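You operate a simulated robot arm through the tools that you are given. There is no shell and no other tool. Be economical: measure what you need, move in short steps, check, and stop when the job is done.

The job below is to be done with a simulated robot arm. You get a single attempt, and the scene is never put back.

JOB
Fix number 5 in the teal stand and push the stand onto the yellow mat.
Fine: loosen the silver screw first, then tighten it on the card; the stand ends square on the mat.

It is judged by the outcome, as a careful person would: the job done as asked, and still so three seconds after it is handed in. It fails if anything else is knocked over, pushed out of place, dropped, spilled or broken.

ROBOT AND FRAMES
A 5-joint arm with a two-finger parallel gripper, fixed in place. Base frame: the origin is at the foot of the arm, x ahead of it, y to its left, z up; the work surface is at about z = 0. Readings come in m, degrees, newtons and seconds.
With the tool pointing down near the work surface it reaches from about 0.26 to 0.68 m from the base axis. Its first joint turns from -66.0 to 66.0 degrees. The tool tilts only in the upright plane through the base axis and itself; it spins freely about its own axis. Payload 2.9 kg.
The TCP is the grasp point between the finger pads, 0.03 m short of the fingertips. In the tool frame z runs along the fingers and y along their closing line. Largest opening 0.11 m; finger width 0.02, thickness 0.01; the body of the gripper, 0.048 by 0.112 m, starts 0.055 m behind the TCP.
Orientation is that of the tool frame in the base frame, as [roll, pitch, yaw] about the fixed x, y, z axes, in that order (R = Rz(yaw) Ry(pitch) Rx(roll)). With the fingers straight down and closing along the base's y, the tool's x points along the base's -x, its y along +y and its z along -z.

CONTROLS
- The arm moves only by the tool nudge_tool. Its argument "series" is text: rows parted by semicolons, each of 7 numbers parted by spaces: the shift along the base's x, y, z in units of 50 mm (1.0 is 50 mm), then the turn, a rotation vector about the base's x, y, z in units of 6 degrees (1.0 is 6 degrees), then the gripper command, from -1 (fully open) to 1 (shut), values between in proportion. In form: dx dy dz wx wy wz claw; .... A call has 1 to 12 rows; each row shifts and turns the commanded pose from where the row before left it. A call with a number of a shift or a turn outside -1 to 1 is refused whole. Rows are played at 5 a second. More than 0.05 m and 8.6 degrees between two rows, or a gripper value outside its range, and nothing of the call is played. Where a pose cannot be reached the arm comes as near as it can. A force on the tool above 40 N (or 10 N above the force at the start of the call, whichever is more), or a blocked arm, ends the call early, and 0.2 s more pass. Each finger travels about 0.108 m/s and halts on what it meets, pressing with about 21 N; the grip force reading is that of the motor and also rises with nothing between the fingers. The clock runs only during rows and for 0.2 s after the last one: add rows that do not move to give the fingers time. The reply holds the time, the measured pose of the TCP, the force on the tool along the base axes, the opening and the grip force, in the units named above and with some noise, with the torque about the TCP (base axes, N m) and any sound that the robot's microphone picked up.
- Cameras (640 x 400 px; columns grow to the right, rows downward): "scene" is fixed at [0.039, -0.4499, 0.6095]; the picture's right is [0.78, -0.63, 0.00], its down [-0.31, -0.38, -0.87] and it looks along [0.55, 0.67, -0.50] (base axes); focal length 352 px, centre (320, 200). "wrist" rides on the gripper at [0.072, 0.017, -0.103] in the tool frame; the picture's right is [-0.23, 0.97, 0.00], its down [-0.76, -0.18, -0.62] and it looks along [-0.61, -0.14, 0.78] (tool axes); focal length 222 px, centre (320, 200). There is no depth. A picture from a camera that has moved, and an enlarged one, comes with that camera's place and axes in the base frame and with its lens.
- snapshot(camera): a new picture of that camera. It takes no simulated time.
- close_up(camera, box): a new picture of the part [left, top, right, bottom] of that camera's present view, enlarged. It takes no simulated time.
- finish_job(): hands the job in; it is judged then, once.

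Go step by step. Nothing tells you positions but the pictures and the camera data: compare them with the known pose of the tool, close in by small moves and look again before you grip or let go. The budget is 120 turns and 64 pictures, counting those below and the enlarged ones. Unless the task says otherwise, let go and move clear before handing in, and close with one line.

The tools are called after ">>>" by a JSON object that holds its "name" and its "arguments". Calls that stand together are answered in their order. nudge_tool: Moves the arm, as the interface text tells. Its arguments: {"type":"object","properties":{"series":{"type":"string"}},"required":["series"]} The other tools are called the same way: snapshot (camera) takes a picture; close_up (camera, box) takes an enlarged picture of a part of a camera's view; finish_job () hands the job in.

At the start:

```text
clock: 0.0
ee_pos: [0.3814, -0.003, 0.4056]
orientation: [-179.9, 0.0, 180.0]
contact_force: [0.5, -1.1, -0.5]
wrist_torque: [0.05, 0.01, 0.04]
grip_width: 0.1098
gripper_force: 0.0
```

scene: 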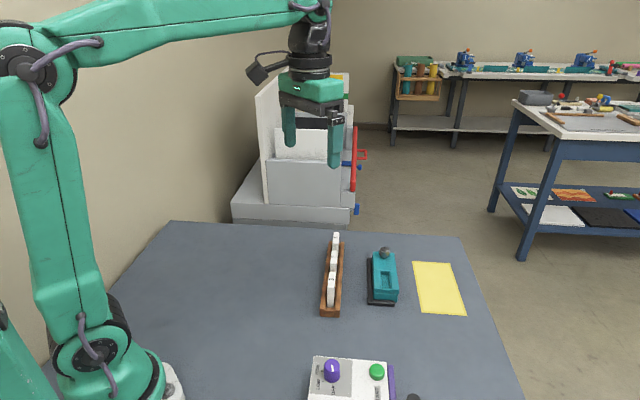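
wrist: 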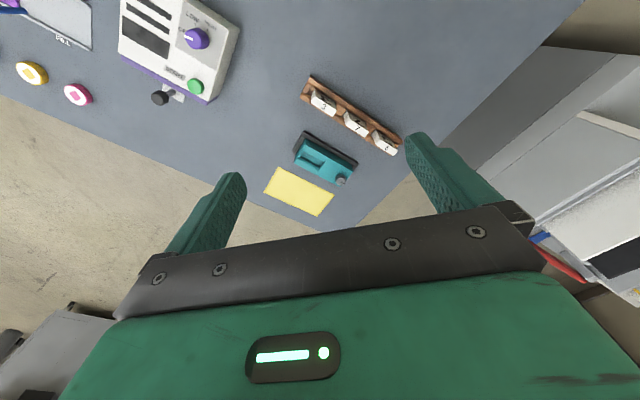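

I see a wooden rack with three numbered cards, a teal stand with a screw, and a yellow mat beside it. I'll look closer at these first.

>>> {"name": "close_up", "arguments": {"camera": "scene", "box": [300, 220, 480, 332]}}

>>> {"name": "close_up", "arguments": {"camera": "wrist", "box": [240, 60, 420, 222]}}

```text
3.56 times, centred on (390, 276) of scene
camera zoom: at [0.039, -0.4499, 0.6095], right [0.78, -0.63, 0.0], down [-0.31, -0.38, -0.87], along [0.55, 0.67, -0.5], focal length 1250 px, centre (71, -70)
```

zoom: 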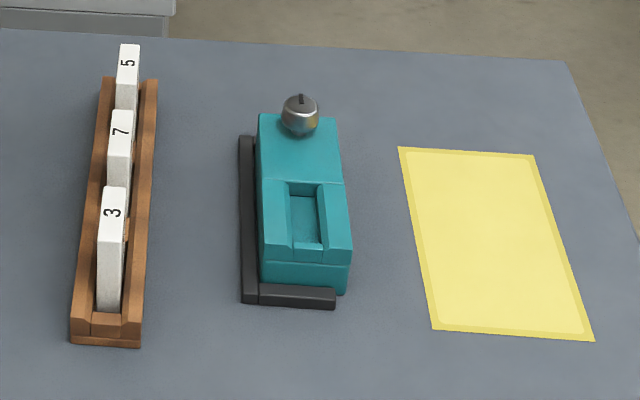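

```text
2.47 times, centred on (330, 141) of wrist
camera zoom: at [0.3077, 0.0134, 0.51], right [0.23, 0.97, 0.0], down [0.76, -0.18, 0.62], along [0.61, -0.14, -0.78], focal length 548 px, centre (295, 346)
```

zoom: 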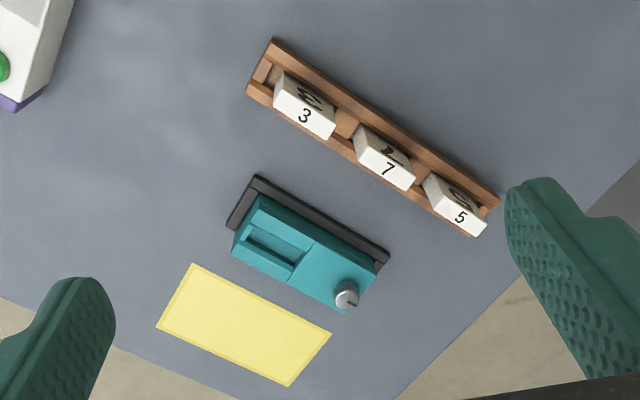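

The stand's long axis and the mat's both run at 45° (u = (0.707, 0.707)). The stand looks lined up with the mat and needs about 0.12 m along (0.707, -0.707). I'll move closer to see the details.

>>> {"name": "nudge_tool", "arguments": {"series": "0.35 0 -0.7 0 0 0 -1;0.35 0 -0.7 0 0 0 -1;0.35 0 -0.7 0 0 0 -1;0.35 0 -0.7 0 0 0 -1;0 0 0 0 0 0 -1"}}

>>> {"name": "snapshot", "arguments": {"camera": "wrist"}}

```text
clock: 1.2
ee_pos: [0.4526, -0.002, 0.2655]
orientation: [-179.9, 0.0, -179.9]
contact_force: [0.2, -0.4, -0.3]
wrist_torque: [0.0, 0.02, 0.0]
grip_width: 0.1102
gripper_force: 0.0
```

```text
59 pictures are left
camera wrist: at [0.3794, 0.0135, 0.37], right [0.23, 0.97, 0.0], down [0.76, -0.18, 0.62], along [0.61, -0.14, -0.78], focal length 222 px, centre (320, 200)
```

wrist: 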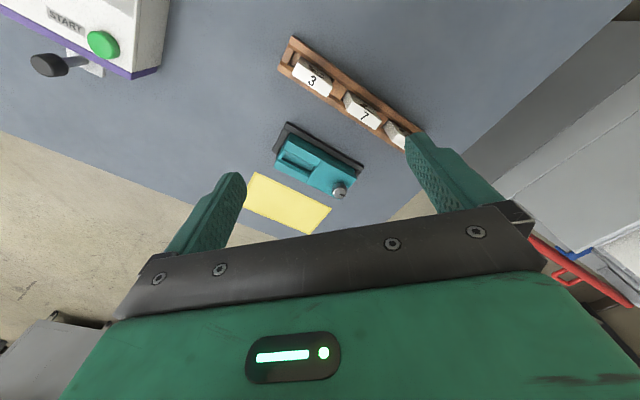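

>>> {"name": "close_up", "arguments": {"camera": "wrist", "box": [240, 20, 432, 140]}}

>>> {"name": "close_up", "arguments": {"camera": "wrist", "box": [240, 110, 400, 210]}}

>>> {"name": "close_up", "arguments": {"camera": "scene", "box": [350, 240, 414, 310]}}

>>> {"name": "close_up", "arguments": {"camera": "scene", "box": [310, 225, 360, 325]}}

```text
3.33 times, centred on (336, 80) of wrist
camera zoom: at [0.3794, 0.0135, 0.37], right [0.23, 0.97, 0.0], down [0.76, -0.18, 0.62], along [0.61, -0.14, -0.78], focal length 740 px, centre (267, 600)
```

zoom: 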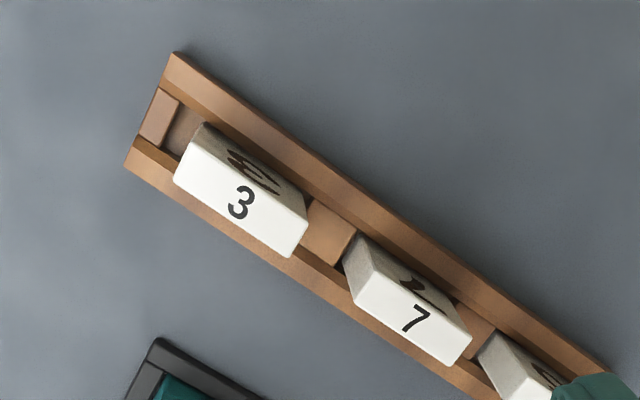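

```text
4.00 times, centred on (320, 160) of wrist
camera zoom: at [0.3794, 0.0135, 0.37], right [0.23, 0.97, 0.0], down [0.76, -0.18, 0.62], along [0.61, -0.14, -0.78], focal length 888 px, centre (320, 360)
```

zoom: 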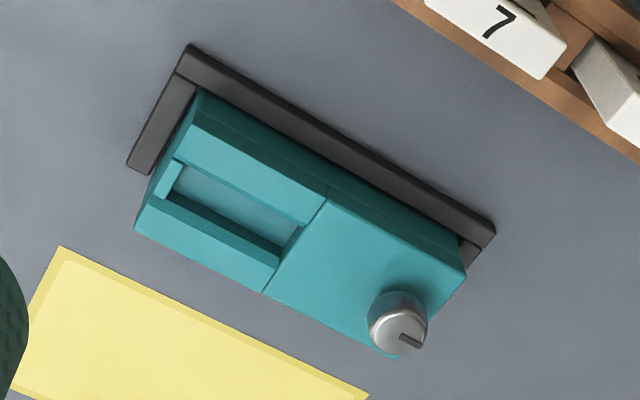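

```text
5.71 times, centred on (382, 275) of scene
camera zoom: at [0.039, -0.4499, 0.6095], right [0.78, -0.63, 0.0], down [-0.31, -0.38, -0.87], along [0.55, 0.67, -0.5], focal length 2009 px, centre (-34, -229)
```

zoom: 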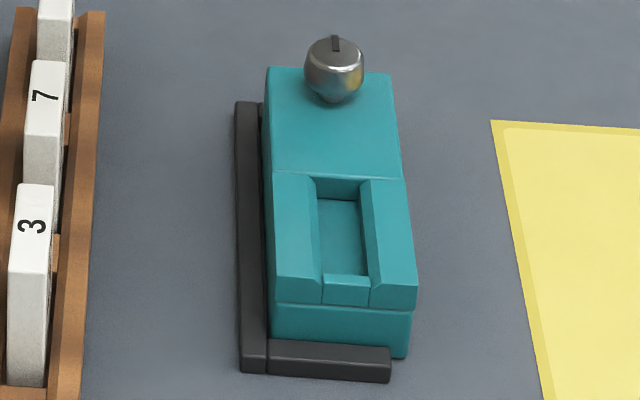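

```text
4.00 times, centred on (335, 275) of scene
camera zoom: at [0.039, -0.4499, 0.6095], right [0.78, -0.63, 0.0], down [-0.31, -0.38, -0.87], along [0.55, 0.67, -0.5], focal length 1407 px, centre (260, -100)
```

zoom: 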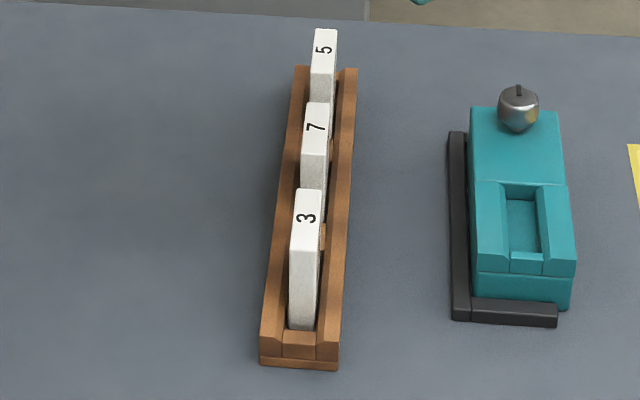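

The cards are about 52 x 16 mm with tops at z≈0.06, and card 5 is near (0.548, 0.108). The silver knob on the stand is near (0.617, -0.006), with its top at z≈0.06. I'll hover above the knob and check.

>>> {"name": "nudge_tool", "arguments": {"series": "0.66 -0.02 -0.42 0 0 0 -0.1;0.66 -0.02 -0.42 0 0 0 -0.1;0.66 -0.02 -0.42 0 0 0 -0.1;0.66 -0.02 -0.42 0 0 0 -0.1;0.66 0 -0.42 0 0 0 -0.1;0 0 0 0 0 0 -0.1"}}

>>> {"name": "snapshot", "arguments": {"camera": "wrist"}}

>>> {"name": "close_up", "arguments": {"camera": "scene", "box": [320, 180, 448, 310]}}

```text
clock: 2.6
ee_pos: [0.6185, -0.007, 0.1612]
orientation: [179.9, 0.1, -180.0]
contact_force: [0.2, 0.1, -0.9]
wrist_torque: [-0.01, 0.0, 0.03]
grip_width: 0.0606
gripper_force: 0.0
```

```text
54 pictures are left
camera wrist: at [0.5454, 0.0103, 0.2647], right [0.23, 0.97, 0.0], down [0.76, -0.18, 0.62], along [0.61, -0.14, -0.78], focal length 222 px, centre (320, 200)
```

wrist: 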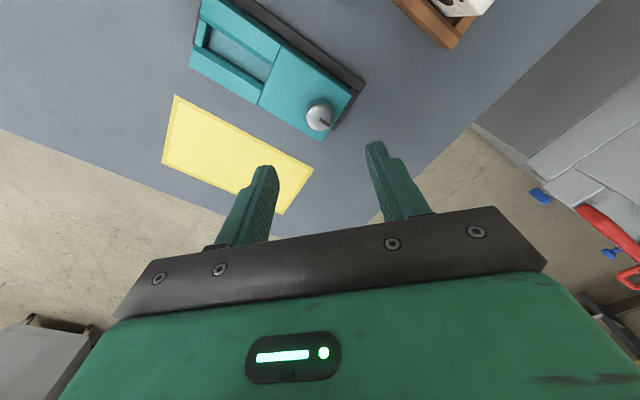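

```text
3.08 times, centred on (384, 245) of scene
camera zoom: at [0.039, -0.4499, 0.6095], right [0.78, -0.63, 0.0], down [-0.31, -0.38, -0.87], along [0.55, 0.67, -0.5], focal length 1082 px, centre (123, 62)
```

zoom: 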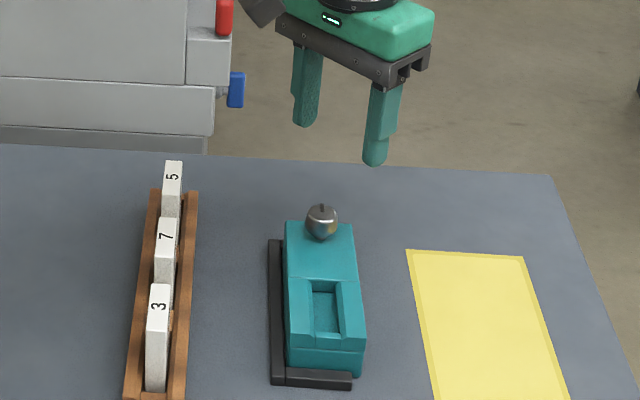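

The knob refines to about (0.611, -0.004), top z≈0.06. I'll spin the tool by -45° so it lines up with the stand and check again before going down.

>>> {"name": "nudge_tool", "arguments": {"series": "-0.05 0.02 -0.1 0 0 -0.94 -0.1;-0.05 0.02 -0.1 0 0 -0.94 -0.1;-0.05 0.02 -0.1 0 0 -0.94 -0.1;0 0 -0.1 0 0 -0.94 -0.1;0 0 -0.1 0 0 -0.94 -0.1;0 0 -0.1 0 0 -0.94 -0.1;0 0 -0.1 0 0 -0.94 -0.1;0 0 0 0 0 -0.94 -0.1;0 0 0 0 0 0 -0.1"}}

>>> {"name": "snapshot", "arguments": {"camera": "wrist"}}

>>> {"name": "close_up", "arguments": {"camera": "scene", "box": [320, 180, 448, 310]}}

```text
clock: 4.6
ee_pos: [0.6085, -0.0041, 0.1273]
orientation: [-180.0, -0.1, 134.8]
contact_force: [-0.8, -0.2, 0.0]
wrist_torque: [-0.04, 0.03, 0.02]
grip_width: 0.0605
gripper_force: 0.0
```

```text
52 pictures are left
camera wrist: at [0.5687, 0.0579, 0.2303], right [0.85, 0.52, 0.0], down [0.41, -0.67, 0.62], along [0.33, -0.53, -0.78], focal length 222 px, centre (320, 200)
```

wrist: 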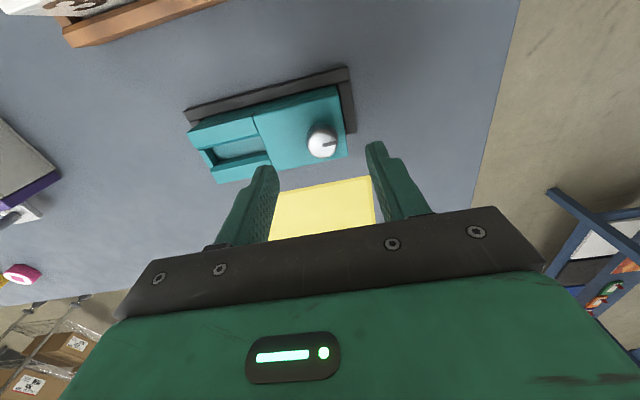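

```text
3.08 times, centred on (384, 245) of scene
camera zoom: at [0.039, -0.4499, 0.6095], right [0.78, -0.63, 0.0], down [-0.31, -0.38, -0.87], along [0.55, 0.67, -0.5], focal length 1082 px, centre (123, 62)
```

zoom: 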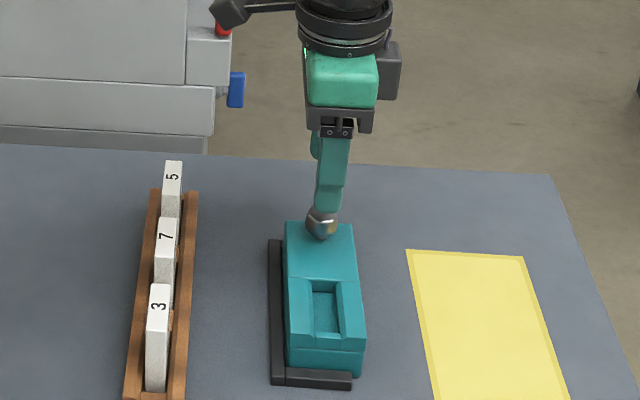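

The knob is confirmed at (0.611, -0.005). I'll descend around it with the tips at z≈0.045.

>>> {"name": "nudge_tool", "arguments": {"series": "0.05 -0.02 -0.35 0 0 0 -0.1;0 0 -0.35 0 0 0 -0.1;0 0 -0.35 0 0 0 -0.1;0 0 0 0 0 0 -0.1"}}

>>> {"name": "snapshot", "arguments": {"camera": "wrist"}}

>>> {"name": "close_up", "arguments": {"camera": "scene", "box": [350, 220, 414, 310]}}

```text
clock: 5.6
ee_pos: [0.6088, -0.0068, 0.0725]
orientation: [180.0, 0.0, 134.8]
contact_force: [-0.2, -0.3, 0.9]
wrist_torque: [-0.03, 0.0, 0.02]
grip_width: 0.0606
gripper_force: 0.1
```

```text
50 pictures are left
camera wrist: at [0.5703, 0.0559, 0.1761], right [0.85, 0.53, 0.0], down [0.41, -0.67, 0.62], along [0.33, -0.53, -0.78], focal length 222 px, centre (320, 200)
```

wrist: 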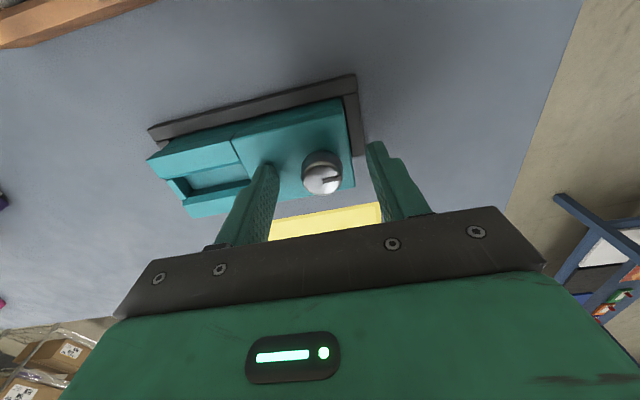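

```text
4.44 times, centred on (382, 265) of scene
camera zoom: at [0.039, -0.4499, 0.6095], right [0.78, -0.63, 0.0], down [-0.31, -0.38, -0.87], along [0.55, 0.67, -0.5], focal length 1563 px, centre (44, -89)
```

zoom: 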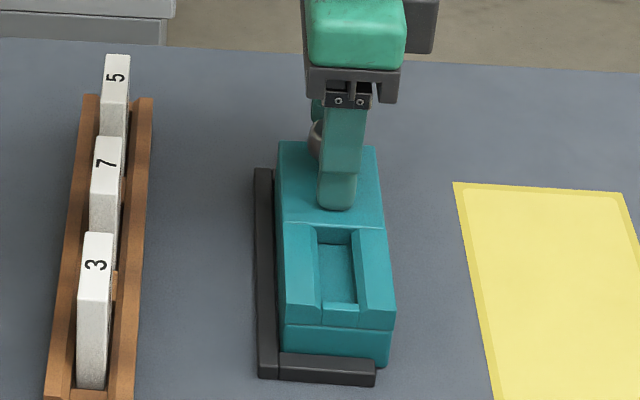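

The fingers straddle the knob, about 4 mm off in w. I'll correct that and close.

>>> {"name": "nudge_tool", "arguments": {"series": "-0.05 0.05 0 0 0 0 -0.1;0 0 0 0 0 0 0.3;0 0 0 0 0 0 0.8;0 0 0 0 0 0 1;0 0 0 0 0 0 1"}}

>>> {"name": "snapshot", "arguments": {"camera": "wrist"}}

>>> {"name": "close_up", "arguments": {"camera": "scene", "box": [350, 220, 414, 310]}}

```text
clock: 6.8
ee_pos: [0.6084, -0.0028, 0.0741]
orientation: [179.9, 0.1, 134.9]
contact_force: [1.4, 1.4, 1.9]
wrist_torque: [-0.12, -0.13, 0.02]
grip_width: 0.0258
gripper_force: 20.9
```

```text
48 pictures are left
camera wrist: at [0.5681, 0.0589, 0.1773], right [0.85, 0.53, 0.0], down [0.41, -0.67, 0.62], along [0.33, -0.53, -0.78], focal length 222 px, centre (320, 200)
```

wrist: 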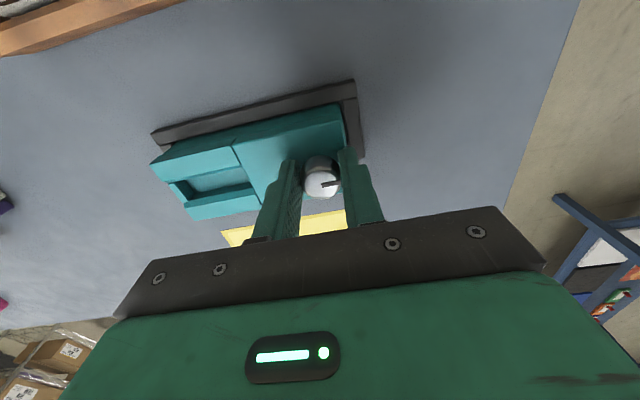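

```text
4.44 times, centred on (382, 265) of scene
camera zoom: at [0.039, -0.4499, 0.6095], right [0.78, -0.63, 0.0], down [-0.31, -0.38, -0.87], along [0.55, 0.67, -0.5], focal length 1563 px, centre (44, -89)
```

zoom: 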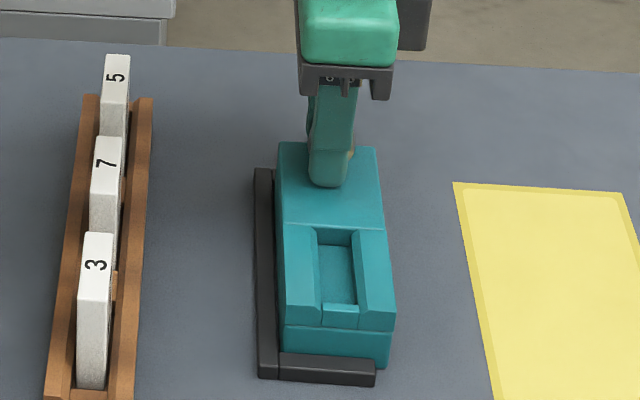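

I have the knob gripped at 26 mm wide. Next I'll turn it counter-clockwise to loosen it.

>>> {"name": "nudge_tool", "arguments": {"series": "0 0 0 0 0 1 1;0 0 0 0 0 1 1;0 0 0 0 0 1 1;0 0 0 0 0 1 1;0 0 0 0 0 1 1;0 0 0 0 0 1 1;0 0 0 0 0 1 1;0 0 0 0 0 1 1;0 0 0 0 0 1 1;0 0 0 0 0 1 1;0 0 0 0 0 0 1"}}

>>> {"name": "snapshot", "arguments": {"camera": "wrist"}}

>>> {"name": "close_up", "arguments": {"camera": "scene", "box": [350, 220, 414, 310]}}

```text
clock: 9.2
ee_pos: [0.6088, -0.0031, 0.0735]
orientation: [-180.0, -0.1, -165.1]
contact_force: [-3.4, -11.2, 1.1]
wrist_torque: [-0.37, 0.18, -0.04]
grip_width: 0.026
gripper_force: 20.9
```

```text
46 pictures are left
camera wrist: at [0.5332, -0.0064, 0.1775], right [-0.03, 1.0, 0.0], down [0.78, 0.02, 0.62], along [0.62, 0.02, -0.78], focal length 222 px, centre (320, 200)
```

wrist: 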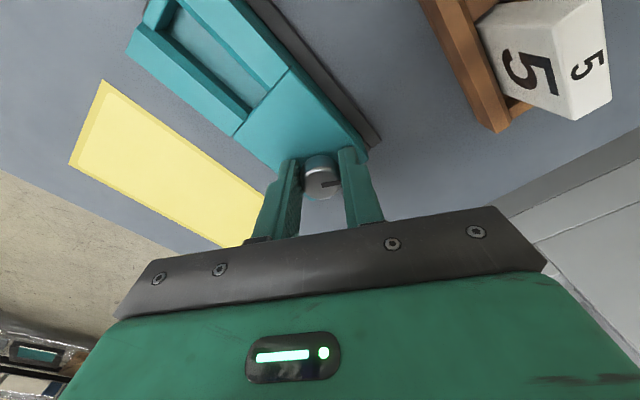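

```text
4.44 times, centred on (382, 265) of scene
camera zoom: at [0.039, -0.4499, 0.6095], right [0.78, -0.63, 0.0], down [-0.31, -0.38, -0.87], along [0.55, 0.67, -0.5], focal length 1563 px, centre (44, -89)
```

zoom: 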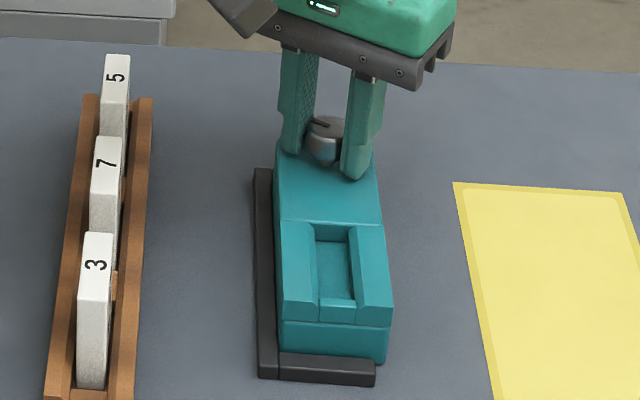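

The knob turned 60° and the stand stayed in its fence. I'll continue, easing the sideways load a little.

>>> {"name": "nudge_tool", "arguments": {"series": "-0.01 -0.03 0 0 0 1 1;0 0 0 0 0 1 1;0 0 0 0 0 1 1;0 0 0 0 0 1 1;0 0 0 0 0 1 1;0 0 0 0 0 0 1"}}

>>> {"name": "close_up", "arguments": {"camera": "scene", "box": [350, 220, 414, 310]}}

```text
clock: 10.6
ee_pos: [0.6073, -0.0044, 0.0749]
orientation: [-180.0, 0.0, -135.2]
contact_force: [-1.9, -4.7, 0.7]
wrist_torque: [-0.06, 0.02, -0.06]
grip_width: 0.0257
gripper_force: 21.1
```

```text
4.44 times, centred on (382, 265) of scene
camera zoom: at [0.039, -0.4499, 0.6095], right [0.78, -0.63, 0.0], down [-0.31, -0.38, -0.87], along [0.55, 0.67, -0.5], focal length 1563 px, centre (44, -89)
```

zoom: 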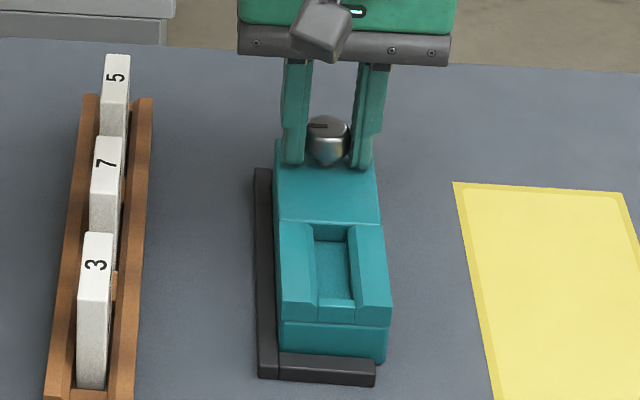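

It's turned 90° with low torque and no stop. I'll continue to about 180°.

>>> {"name": "nudge_tool", "arguments": {"series": "0 -0.01 0 0 0 1 1;0 0 0 0 0 1 1;0 0 0 0 0 1 1;0 0 0 0 0 1 1;0 0 0 0 0 1 1;0 0 0 0 0 1 1;0 0 0 0 0 1 1;0 0 0 0 0 1 1;0 0 0 0 0 1 1;0 0 0 0 0 1 1;0 0 0 0 0 0 1"}}

>>> {"name": "close_up", "arguments": {"camera": "scene", "box": [350, 220, 414, 310]}}

```text
clock: 13.0
ee_pos: [0.608, -0.0045, 0.0748]
orientation: [180.0, 0.0, -75.0]
contact_force: [6.3, -7.0, 11.8]
wrist_torque: [-0.1, -0.11, -0.01]
grip_width: 0.0257
gripper_force: 20.7
```

```text
4.44 times, centred on (382, 265) of scene
camera zoom: at [0.0389, -0.4499, 0.6095], right [0.78, -0.63, 0.0], down [-0.31, -0.38, -0.87], along [0.55, 0.67, -0.5], focal length 1563 px, centre (44, -89)
```

zoom: 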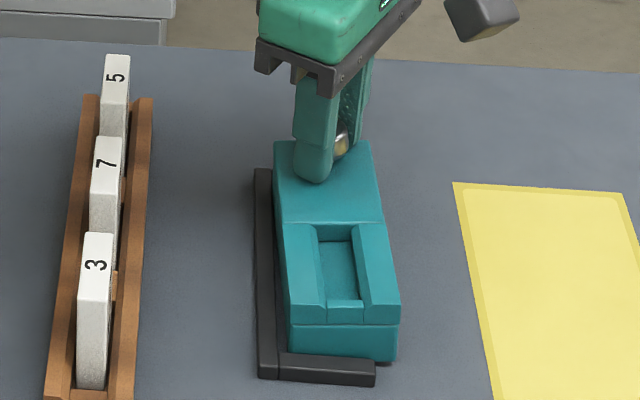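

The stand has started to yaw slightly, which suggests the screw reached its loose stop. I'll release, rise, and look.

>>> {"name": "nudge_tool", "arguments": {"series": "0 0 0 0 0 0 0.2;0 0 0 0 0 0 -0.1;0 0 0 0 0 0 -0.1;0 0 0.5 0 0 0 -0.1;0 0 1 0 0 0 -0.1;0 0 1 0 0 0 -0.1;0 0 0 0 0 0 -0.1"}}

>>> {"name": "snapshot", "arguments": {"camera": "wrist"}}

>>> {"name": "close_up", "arguments": {"camera": "scene", "box": [350, 220, 414, 310]}}

```text
clock: 14.6
ee_pos: [0.6076, -0.0053, 0.1978]
orientation: [180.0, -0.1, -75.3]
contact_force: [0.3, 0.8, 0.2]
wrist_torque: [0.03, 0.01, -0.01]
grip_width: 0.0605
gripper_force: 0.1
```

```text
42 pictures are left
camera wrist: at [0.6095, -0.08, 0.3008], right [-1.0, -0.03, 0.0], down [-0.02, 0.78, 0.62], along [-0.02, 0.62, -0.78], focal length 222 px, centre (320, 200)
```

wrist: 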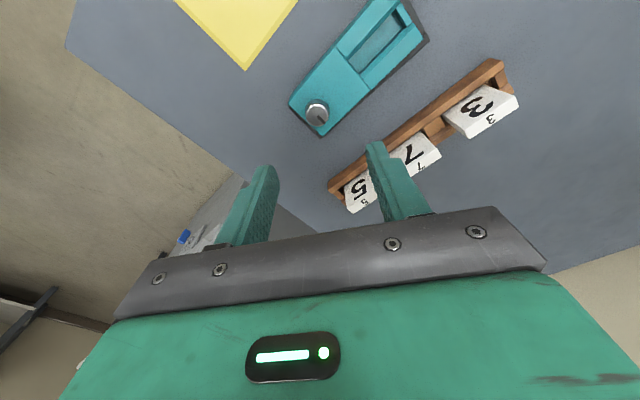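

```text
4.44 times, centred on (382, 265) of scene
camera zoom: at [0.039, -0.4499, 0.6095], right [0.78, -0.63, 0.0], down [-0.31, -0.38, -0.87], along [0.55, 0.67, -0.5], focal length 1563 px, centre (44, -89)
```

zoom: 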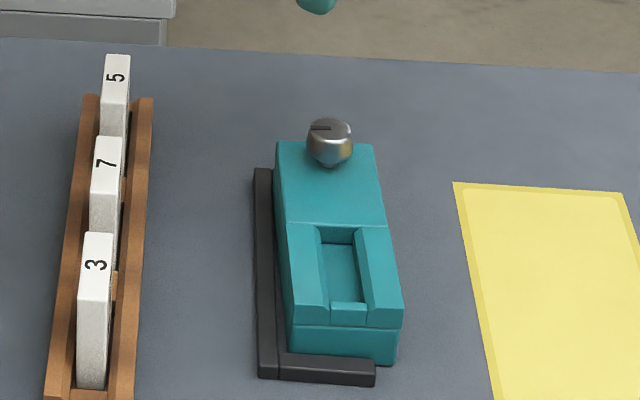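

The screw's mark turned about 95° and now points toward -w, so it's loose. I'll nudge the stand back flush against its fence with closed fingers from the mat side.

>>> {"name": "nudge_tool", "arguments": {"series": "-0.046 -0.383 0 0 0 -1 1;-0.046 -0.383 0 0 0 -1 1;-0.046 -0.383 0 0 0 -1 1;-0.046 -0.383 0 0 0 -1 1;-0.046 -0.383 0 0 0 -1 1;-0.046 -0.383 0 0 0 -1 1;0 0 -0.78 0 0 -1 1;0 0 -0.78 0 0 -1 1;0 0 -0.78 0 0 -1 1;0 0 -0.4 0 0 -0.95 1;0 0 0 0 0 0 1"}}

>>> {"name": "close_up", "arguments": {"camera": "scene", "box": [340, 210, 468, 310]}}

```text
clock: 17.0
ee_pos: [0.5931, -0.12, 0.06]
orientation: [-179.9, 0.0, -134.7]
contact_force: [-0.6, 0.5, -0.7]
wrist_torque: [-0.01, -0.02, 0.0]
grip_width: 0.0
gripper_force: 21.0
```

```text
4.00 times, centred on (404, 260) of scene
camera zoom: at [0.039, -0.4499, 0.6095], right [0.78, -0.63, 0.0], down [-0.31, -0.38, -0.87], along [0.55, 0.67, -0.5], focal length 1407 px, centre (-16, -40)
```

zoom: 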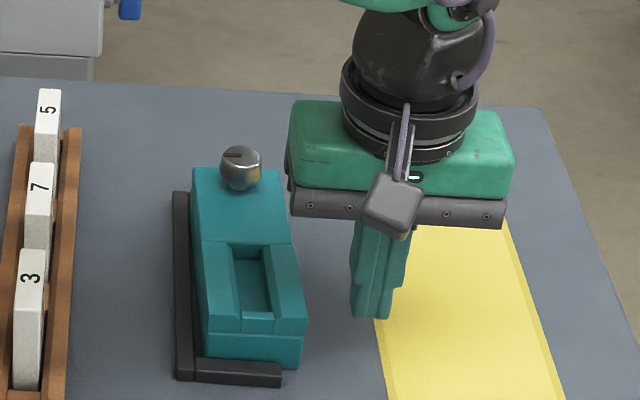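

I'm beside the stand. I'll lower and push gently toward -w.

>>> {"name": "nudge_tool", "arguments": {"series": "0 0 -0.36 0 0 0 1;-0.1 0.1 0 0 0 0 1;-0.1 0.1 0 0 0 0 1;-0.08 0.08 0 0 0 0 1;-0.06 0.06 0 0 0 0 1;-0.04 0.04 0 0 0 0 1;0 0 0 0 0 0 1"}}

>>> {"name": "close_up", "arguments": {"camera": "scene", "box": [340, 210, 468, 310]}}

```text
clock: 18.6
ee_pos: [0.5745, -0.1001, 0.0448]
orientation: [-180.0, 0.0, -134.9]
contact_force: [-0.7, 0.3, -0.6]
wrist_torque: [0.0, 0.0, -0.02]
grip_width: 0.0
gripper_force: 21.1
```

```text
4.00 times, centred on (404, 260) of scene
camera zoom: at [0.039, -0.4499, 0.6095], right [0.78, -0.63, 0.0], down [-0.31, -0.38, -0.87], along [0.55, 0.67, -0.5], focal length 1407 px, centre (-16, -40)
```

zoom: 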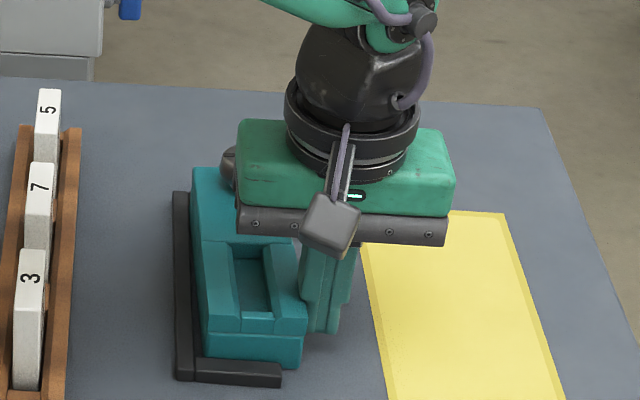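

The finger is just at the side, so I'll keep pushing until there's some force.

>>> {"name": "nudge_tool", "arguments": {"series": "-0.05 0.05 0 0 0 0 1;-0.05 0.05 0 0 0 0 1;-0.04 0.04 0 0 0 0 1;0 0 0 0 0 0 1"}}

>>> {"name": "close_up", "arguments": {"camera": "scene", "box": [340, 210, 468, 310]}}

```text
clock: 19.6
ee_pos: [0.5695, -0.0941, 0.0453]
orientation: [-179.7, 0.2, -135.0]
contact_force: [7.2, -18.4, 1.4]
wrist_torque: [-0.43, -0.22, 0.05]
grip_width: 0.0001
gripper_force: 21.0
```

```text
4.00 times, centred on (404, 260) of scene
camera zoom: at [0.039, -0.4499, 0.6095], right [0.78, -0.63, 0.0], down [-0.31, -0.38, -0.87], along [0.55, 0.67, -0.5], focal length 1407 px, centre (-16, -40)
```

zoom: 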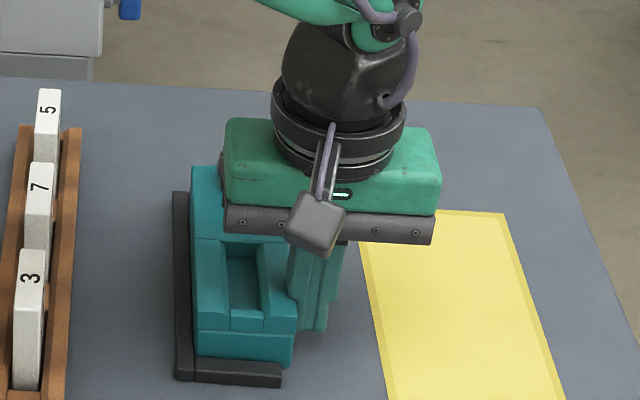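

The stand is flush with the fence again, with its side at w≈0.459. I'll back off, rise, and hover above card 5 with the fingers closing across its thickness.

>>> {"name": "nudge_tool", "arguments": {"series": "0.4 -0.4 0 0 0 0 1;0 0 0.8 0 0 0 1;0 0 0.8 0 0 0 1;0 0 0.8 0 0 0 1;-0.14 0.74 0 0 0 0 0.2;-0.14 0.74 0 0 0 0 0.2;-0.14 0.74 0 0 0 0 0.2;-0.14 0.74 0 0 0 0 0.2;-0.14 0.74 0 0 0 0 0.2;-0.14 0.74 0 0 0 0 0.2;0 0 0 0 0 0 0.2"}}

>>> {"name": "snapshot", "arguments": {"camera": "wrist"}}

>>> {"name": "close_up", "arguments": {"camera": "scene", "box": [310, 190, 438, 320]}}

```text
clock: 22.0
ee_pos: [0.5436, 0.1094, 0.1673]
orientation: [-180.0, 0.0, -134.9]
contact_force: [-0.3, -0.5, -0.9]
wrist_torque: [0.02, 0.02, 0.01]
grip_width: 0.0439
gripper_force: 0.1
```

```text
37 pictures are left
camera wrist: at [0.48, 0.0695, 0.2697], right [-0.53, 0.85, 0.0], down [0.66, 0.41, 0.62], along [0.53, 0.33, -0.78], focal length 222 px, centre (320, 200)
```

wrist: 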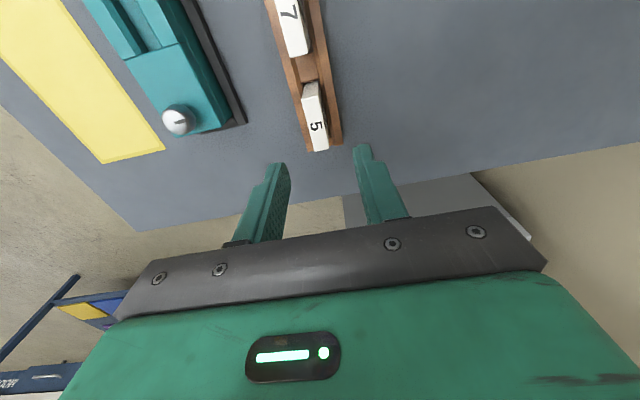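

```text
3.08 times, centred on (374, 255) of scene
camera zoom: at [0.039, -0.4499, 0.6095], right [0.78, -0.63, 0.0], down [-0.31, -0.38, -0.87], along [0.55, 0.67, -0.5], focal length 1082 px, centre (154, 31)
```

zoom: 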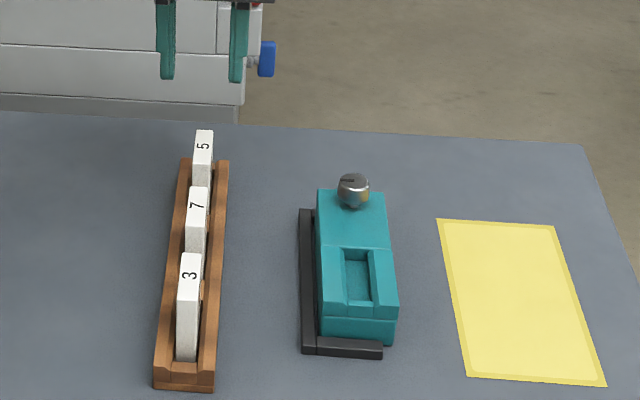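

>>> {"name": "close_up", "arguments": {"camera": "wrist", "box": [260, 60, 388, 160]}}

>>> {"name": "close_up", "arguments": {"camera": "wrist", "box": [60, 0, 252, 150]}}

>>> {"name": "close_up", "arguments": {"camera": "scene", "box": [350, 230, 414, 310]}}

```text
4.00 times, centred on (324, 110) of wrist
camera zoom: at [0.48, 0.0695, 0.2697], right [-0.53, 0.85, 0.0], down [0.66, 0.41, 0.62], along [0.53, 0.33, -0.78], focal length 888 px, centre (304, 560)
```

zoom: 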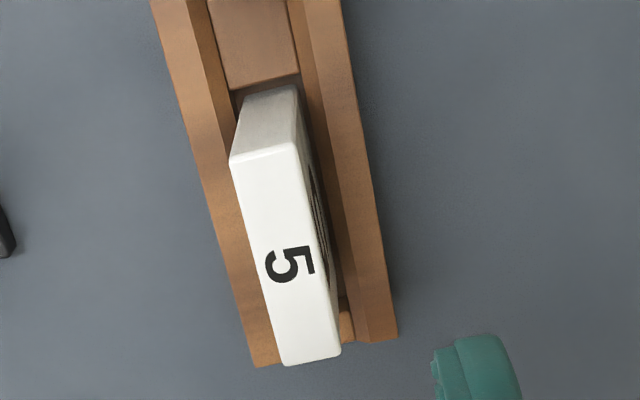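

```text
2.67 times, centred on (156, 75) of wrist
camera zoom: at [0.48, 0.0695, 0.2697], right [-0.53, 0.85, 0.0], down [0.66, 0.41, 0.62], along [0.53, 0.33, -0.78], focal length 592 px, centre (757, 533)
```

zoom: 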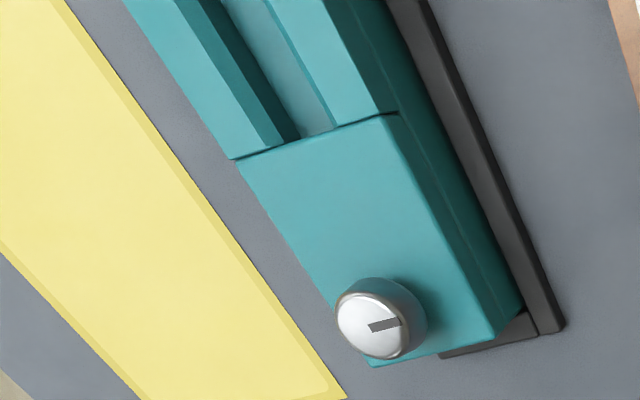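

```text
5.00 times, centred on (382, 270) of scene
camera zoom: at [0.039, -0.4499, 0.6095], right [0.78, -0.63, 0.0], down [-0.31, -0.38, -0.87], along [0.55, 0.67, -0.5], focal length 1758 px, centre (10, -150)
```

zoom: 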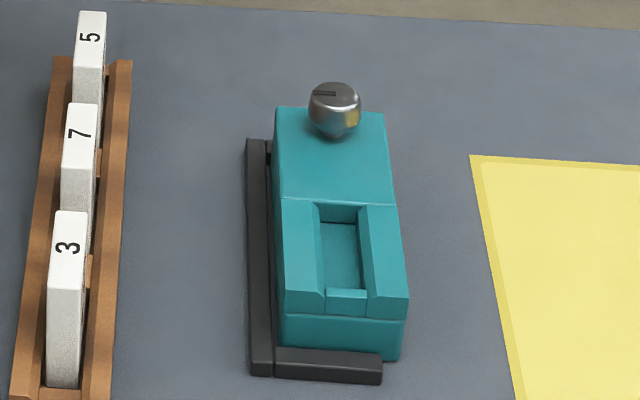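

Card 5's centre is at about (0.5455, 0.107) with its length along u. I'll descend so the tips are at z≈0.038.

>>> {"name": "nudge_tool", "arguments": {"series": "0.04 -0.05 -0.6 0 0 0 0.2;0 0 -0.6 0 0 0 0.2;0 0 -0.5 0 0 0 0.2;0 0 -0.27 0 0 0 0.2;0 0 0 0 0 0 0.2"}}

>>> {"name": "snapshot", "arguments": {"camera": "wrist"}}

>>> {"name": "close_up", "arguments": {"camera": "scene", "box": [305, 210, 369, 270]}}

```text
clock: 23.2
ee_pos: [0.5474, 0.1075, 0.0654]
orientation: [180.0, 0.0, -134.9]
contact_force: [-0.2, 0.3, 0.2]
wrist_torque: [0.0, 0.0, 0.0]
grip_width: 0.0439
gripper_force: 0.1
```

```text
32 pictures are left
camera wrist: at [0.4824, 0.0682, 0.1691], right [-0.53, 0.85, 0.0], down [0.66, 0.41, 0.62], along [0.53, 0.33, -0.78], focal length 222 px, centre (320, 200)
```

wrist: 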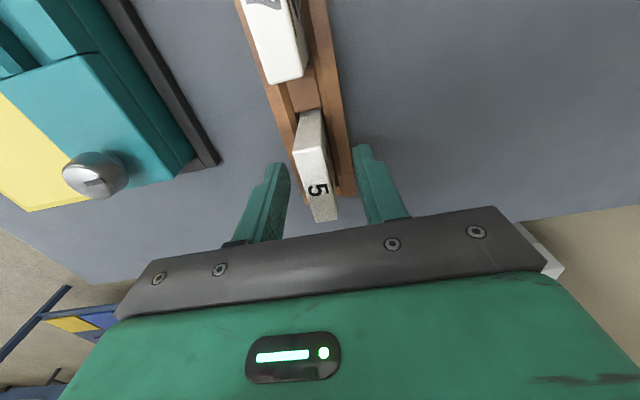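

```text
6.67 times, centred on (337, 240) of scene
camera zoom: at [0.039, -0.4499, 0.6095], right [0.78, -0.63, 0.0], down [-0.31, -0.38, -0.87], along [0.55, 0.67, -0.5], focal length 2344 px, centre (207, -67)
```

zoom: 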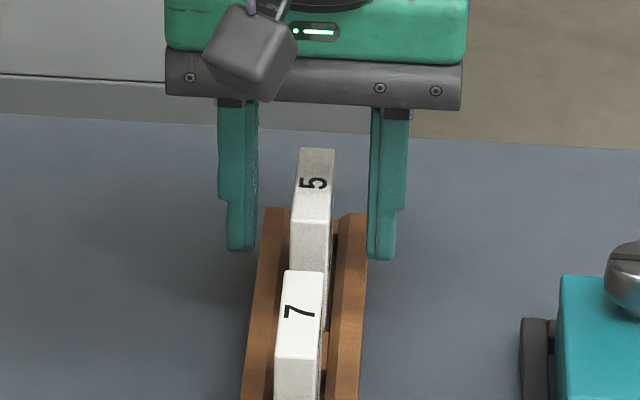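

The fingers are centred on card 5, so I'll close on it.

>>> {"name": "nudge_tool", "arguments": {"series": "-0.04 -0.04 0 0 0 0 0.2;0 0 0 0 0 0 0.6;0 0 0 0 0 0 0.8;0 0 0 0 0 0 1;0 0 0 0 0 0 1"}}

```text
clock: 24.4
ee_pos: [0.544, 0.1055, 0.0644]
orientation: [-180.0, 0.0, -135.0]
contact_force: [0.8, 0.4, -0.1]
wrist_torque: [-0.02, 0.0, -0.02]
grip_width: 0.0146
gripper_force: 21.2
```

I've gripped it at 14.6 mm, so I'll lift straight up.

>>> {"name": "nudge_tool", "arguments": {"series": "0 0 0.3 0 0 0 1;0 0 0.5 0 0 0 1;0 0 0.6 0 0 0 1;0 0 0.6 0 0 0 1;0 0 0 0 0 0 1"}}

>>> {"name": "snapshot", "arguments": {"camera": "wrist"}}

>>> {"name": "close_up", "arguments": {"camera": "scene", "box": [300, 170, 400, 330]}}

```text
clock: 25.6
ee_pos: [0.5465, 0.1038, 0.1646]
orientation: [180.0, 0.0, -134.9]
contact_force: [0.8, 1.0, -0.7]
wrist_torque: [0.0, 0.02, 0.01]
grip_width: 0.0145
gripper_force: 21.2
```

```text
30 pictures are left
camera wrist: at [0.4831, 0.0638, 0.2682], right [-0.53, 0.85, 0.0], down [0.66, 0.41, 0.62], along [0.53, 0.33, -0.78], focal length 222 px, centre (320, 200)
```

wrist: 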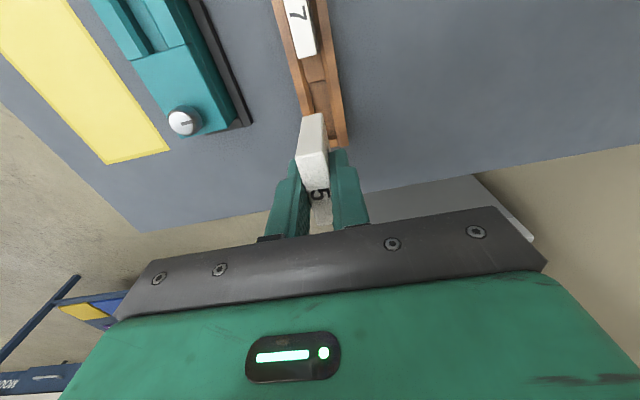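

```text
2.50 times, centred on (350, 250) of scene
camera zoom: at [0.039, -0.4499, 0.6095], right [0.78, -0.63, 0.0], down [-0.31, -0.38, -0.87], along [0.55, 0.67, -0.5], focal length 879 px, centre (245, 75)
```

zoom: 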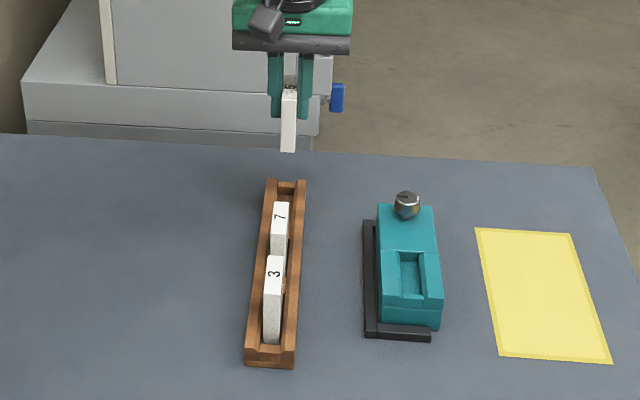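

The card is held and upright. I'll carry it at this height to above the stand's slot near (0.551, -0.063) and check the alignment.

>>> {"name": "nudge_tool", "arguments": {"series": "0.02 -0.67 0 0 0 0 1;0.02 -0.67 0 0 0 0 1;0.02 -0.67 0 0 0 0 1;0.02 -0.67 0 0 0 0 1;0.01 -0.66 0 0 0 0 1;0 0 0 0 0 0 1"}}

>>> {"name": "snapshot", "arguments": {"camera": "wrist"}}

>>> {"name": "close_up", "arguments": {"camera": "scene", "box": [330, 190, 430, 310]}}

```text
clock: 27.0
ee_pos: [0.5499, -0.062, 0.1653]
orientation: [-180.0, 0.0, -134.8]
contact_force: [-0.1, -0.4, -1.7]
wrist_torque: [-0.02, 0.01, 0.0]
grip_width: 0.0144
gripper_force: 21.3
```

```text
28 pictures are left
camera wrist: at [0.4871, -0.1028, 0.2683], right [-0.53, 0.85, 0.0], down [0.66, 0.41, 0.62], along [0.53, 0.33, -0.78], focal length 222 px, centre (320, 200)
```

wrist: 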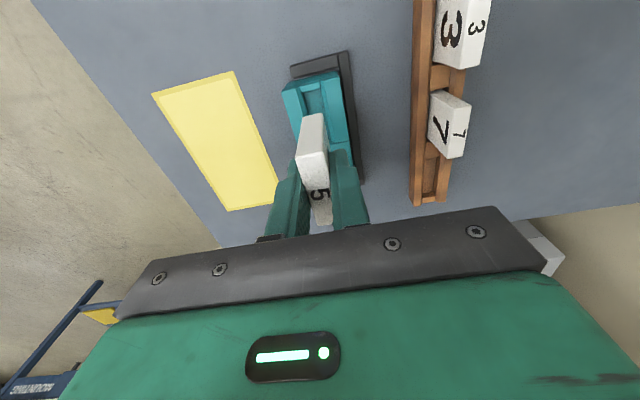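

```text
3.33 times, centred on (380, 250) of scene
camera zoom: at [0.039, -0.4499, 0.6095], right [0.78, -0.63, 0.0], down [-0.31, -0.38, -0.87], along [0.55, 0.67, -0.5], focal length 1172 px, centre (120, 33)
```

zoom: 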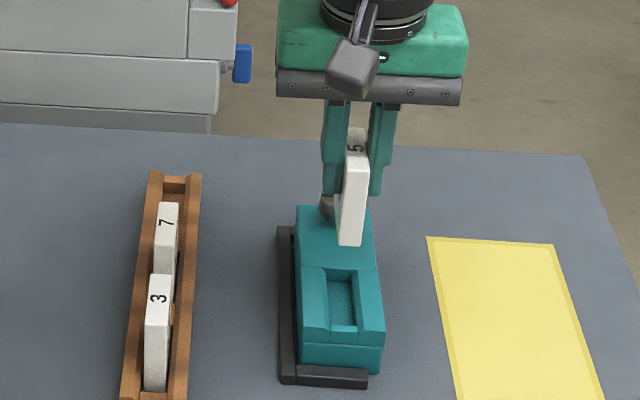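

>>> {"name": "close_up", "arguments": {"camera": "wrist", "box": [265, 40, 377, 150]}}

>>> {"name": "close_up", "arguments": {"camera": "scene", "box": [360, 220, 408, 310]}}

```text
3.64 times, centred on (321, 95) of wrist
camera zoom: at [0.4871, -0.1028, 0.2683], right [-0.53, 0.85, 0.0], down [0.66, 0.41, 0.62], along [0.53, 0.33, -0.78], focal length 808 px, centre (316, 582)
```

zoom: 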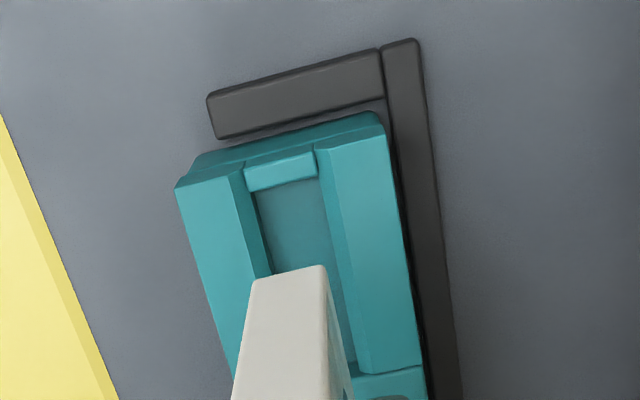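

```text
4.44 times, centred on (384, 265) of scene
camera zoom: at [0.039, -0.4499, 0.6095], right [0.78, -0.63, 0.0], down [-0.31, -0.38, -0.87], along [0.55, 0.67, -0.5], focal length 1563 px, centre (36, -89)
```

zoom: 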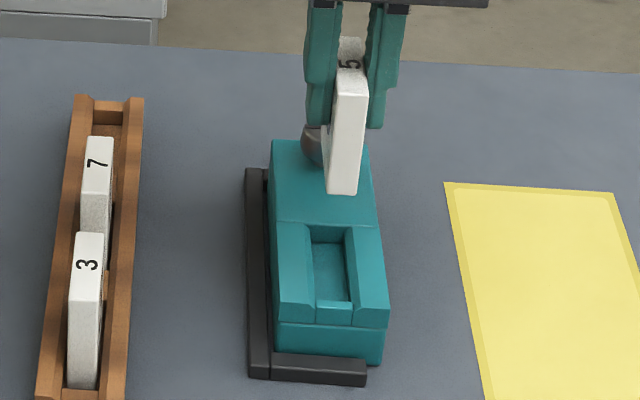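

The slot spans about u 0.321 to 0.374, and the card's near edge is at u≈0.322. I'll lower to just above the stand and recheck.

>>> {"name": "nudge_tool", "arguments": {"series": "0.01 -0.03 -0.5 0 0 0 1;0 0 -0.5 0 0 0 1;0 0 0 0 0 0 1"}}

>>> {"name": "close_up", "arguments": {"camera": "wrist", "box": [240, 20, 400, 150]}}

>>> {"name": "close_up", "arguments": {"camera": "scene", "box": [350, 220, 414, 310]}}

```text
clock: 27.8
ee_pos: [0.5494, -0.065, 0.1159]
orientation: [-179.9, -0.1, -134.9]
contact_force: [0.1, -0.2, -0.2]
wrist_torque: [-0.01, 0.0, 0.0]
grip_width: 0.0145
gripper_force: 21.0
```

```text
3.08 times, centred on (320, 85) of wrist
camera zoom: at [0.4867, -0.1048, 0.2188], right [-0.53, 0.85, 0.0], down [0.66, 0.41, 0.62], along [0.53, 0.33, -0.78], focal length 684 px, centre (320, 554)
```

zoom: 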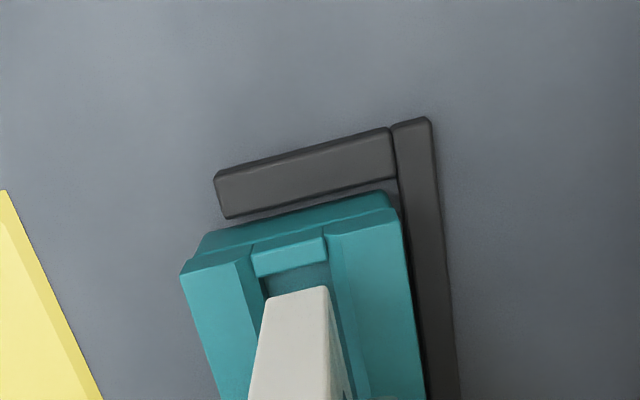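

```text
4.44 times, centred on (382, 265) of scene
camera zoom: at [0.039, -0.4499, 0.6095], right [0.78, -0.63, 0.0], down [-0.31, -0.38, -0.87], along [0.55, 0.67, -0.5], focal length 1563 px, centre (44, -89)
```

zoom: 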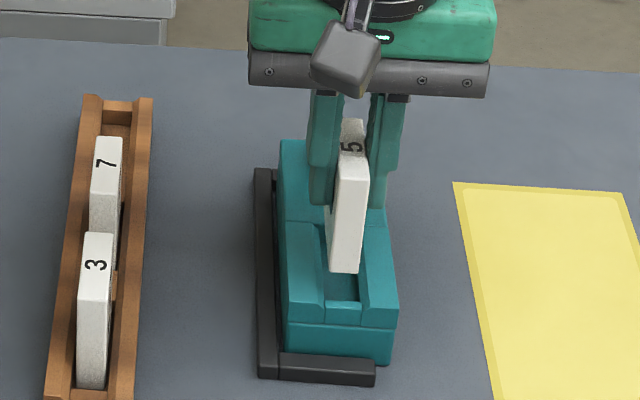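

The card is nearly over the slot, so I'll make a small correction (+1.5 mm along u, +1 mm in w). Then I'll lower a little and check the force.

>>> {"name": "nudge_tool", "arguments": {"series": "0.035 0.01 -0.1 0 0 0 1;0 0 -0.1 0 0 0 1;0 0 -0.05 0 0 0 1;0 0 0 0 0 0 1"}}

>>> {"name": "close_up", "arguments": {"camera": "wrist", "box": [256, 30, 384, 150]}}

>>> {"name": "close_up", "arguments": {"camera": "scene", "box": [360, 240, 408, 300]}}

```text
clock: 28.8
ee_pos: [0.5521, -0.0632, 0.1029]
orientation: [180.0, 0.0, -134.8]
contact_force: [-0.1, -0.4, -0.8]
wrist_torque: [0.01, 0.01, 0.02]
grip_width: 0.0144
gripper_force: 20.7
```

```text
3.33 times, centred on (320, 90) of wrist
camera zoom: at [0.4887, -0.1036, 0.2064], right [-0.53, 0.85, 0.0], down [0.66, 0.41, 0.62], along [0.53, 0.33, -0.78], focal length 740 px, centre (320, 567)
```

zoom: 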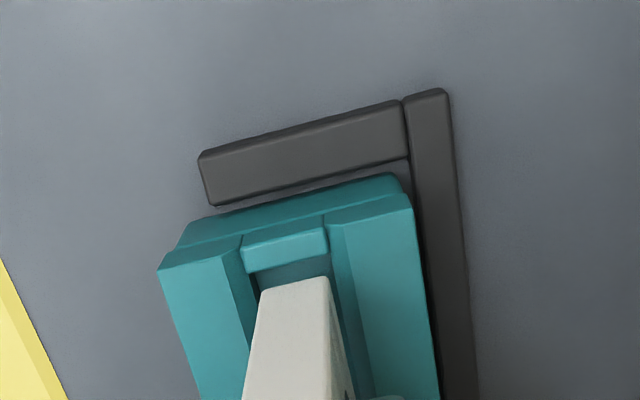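

```text
6.67 times, centred on (384, 270) of scene
camera zoom: at [0.039, -0.4499, 0.6095], right [0.78, -0.63, 0.0], down [-0.31, -0.38, -0.87], along [0.55, 0.67, -0.5], focal length 2344 px, centre (-107, -267)
```

zoom: 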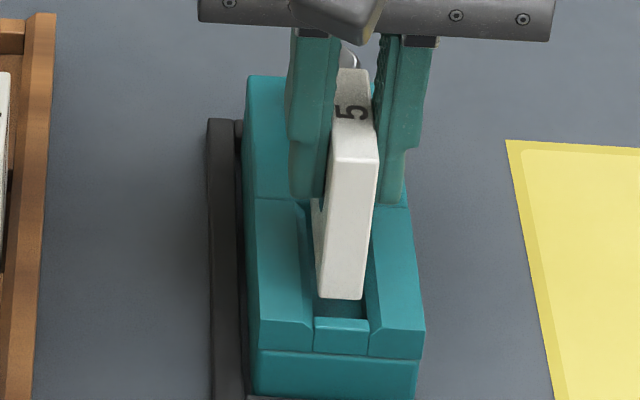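

The card is between the rails with its near edge about 2 mm inside the lip. I'll shift slightly and descend slowly.

>>> {"name": "nudge_tool", "arguments": {"series": "0 -0.024 -0.06 0 0 0 1;0 0 -0.06 0 0 0 1;0 0 -0.06 0 0 0 1;0 0 -0.06 0 0 0 1;0 0 0 0 0 0 1"}}

>>> {"name": "close_up", "arguments": {"camera": "scene", "box": [360, 240, 408, 300]}}

```text
clock: 30.0
ee_pos: [0.5522, -0.0646, 0.0908]
orientation: [180.0, 0.0, -134.8]
contact_force: [-0.2, 0.9, -1.5]
wrist_torque: [-0.01, -0.01, -0.01]
grip_width: 0.0142
gripper_force: 21.0
```

```text
6.67 times, centred on (384, 270) of scene
camera zoom: at [0.039, -0.4499, 0.6095], right [0.78, -0.63, 0.0], down [-0.31, -0.38, -0.87], along [0.55, 0.67, -0.5], focal length 2344 px, centre (-107, -267)
```

zoom: 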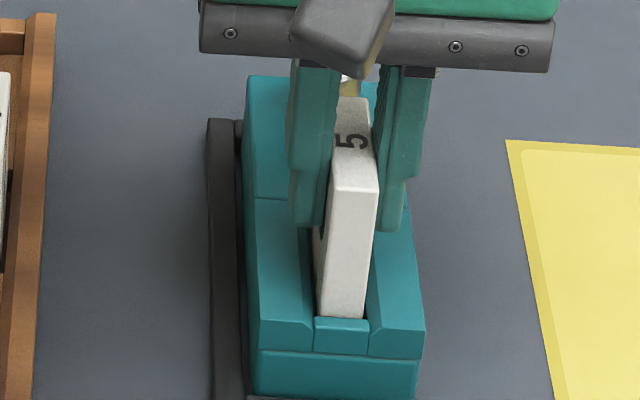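

It's entering the slot cleanly, so I'll continue down until it seats.

>>> {"name": "nudge_tool", "arguments": {"series": "0 0 -0.06 0 0 0 1;0 0 -0.06 0 0 0 1;0 0 -0.06 0 0 0 1;0 0 0 0 0 0 1"}}

>>> {"name": "close_up", "arguments": {"camera": "scene", "box": [360, 240, 408, 300]}}

```text
clock: 31.0
ee_pos: [0.5519, -0.0661, 0.0848]
orientation: [-179.9, 0.1, -134.9]
contact_force: [-4.2, 1.4, 15.5]
wrist_torque: [0.12, 0.11, 0.02]
grip_width: 0.0145
gripper_force: 21.1
```

```text
6.67 times, centred on (384, 270) of scene
camera zoom: at [0.0389, -0.4499, 0.6095], right [0.78, -0.63, 0.0], down [-0.31, -0.38, -0.87], along [0.55, 0.67, -0.5], focal length 2344 px, centre (-107, -267)
```

zoom: 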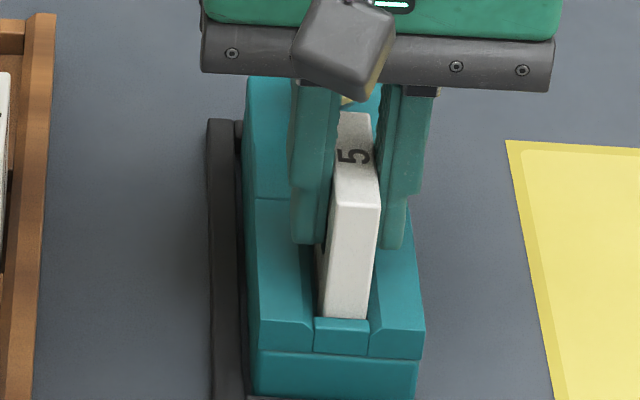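

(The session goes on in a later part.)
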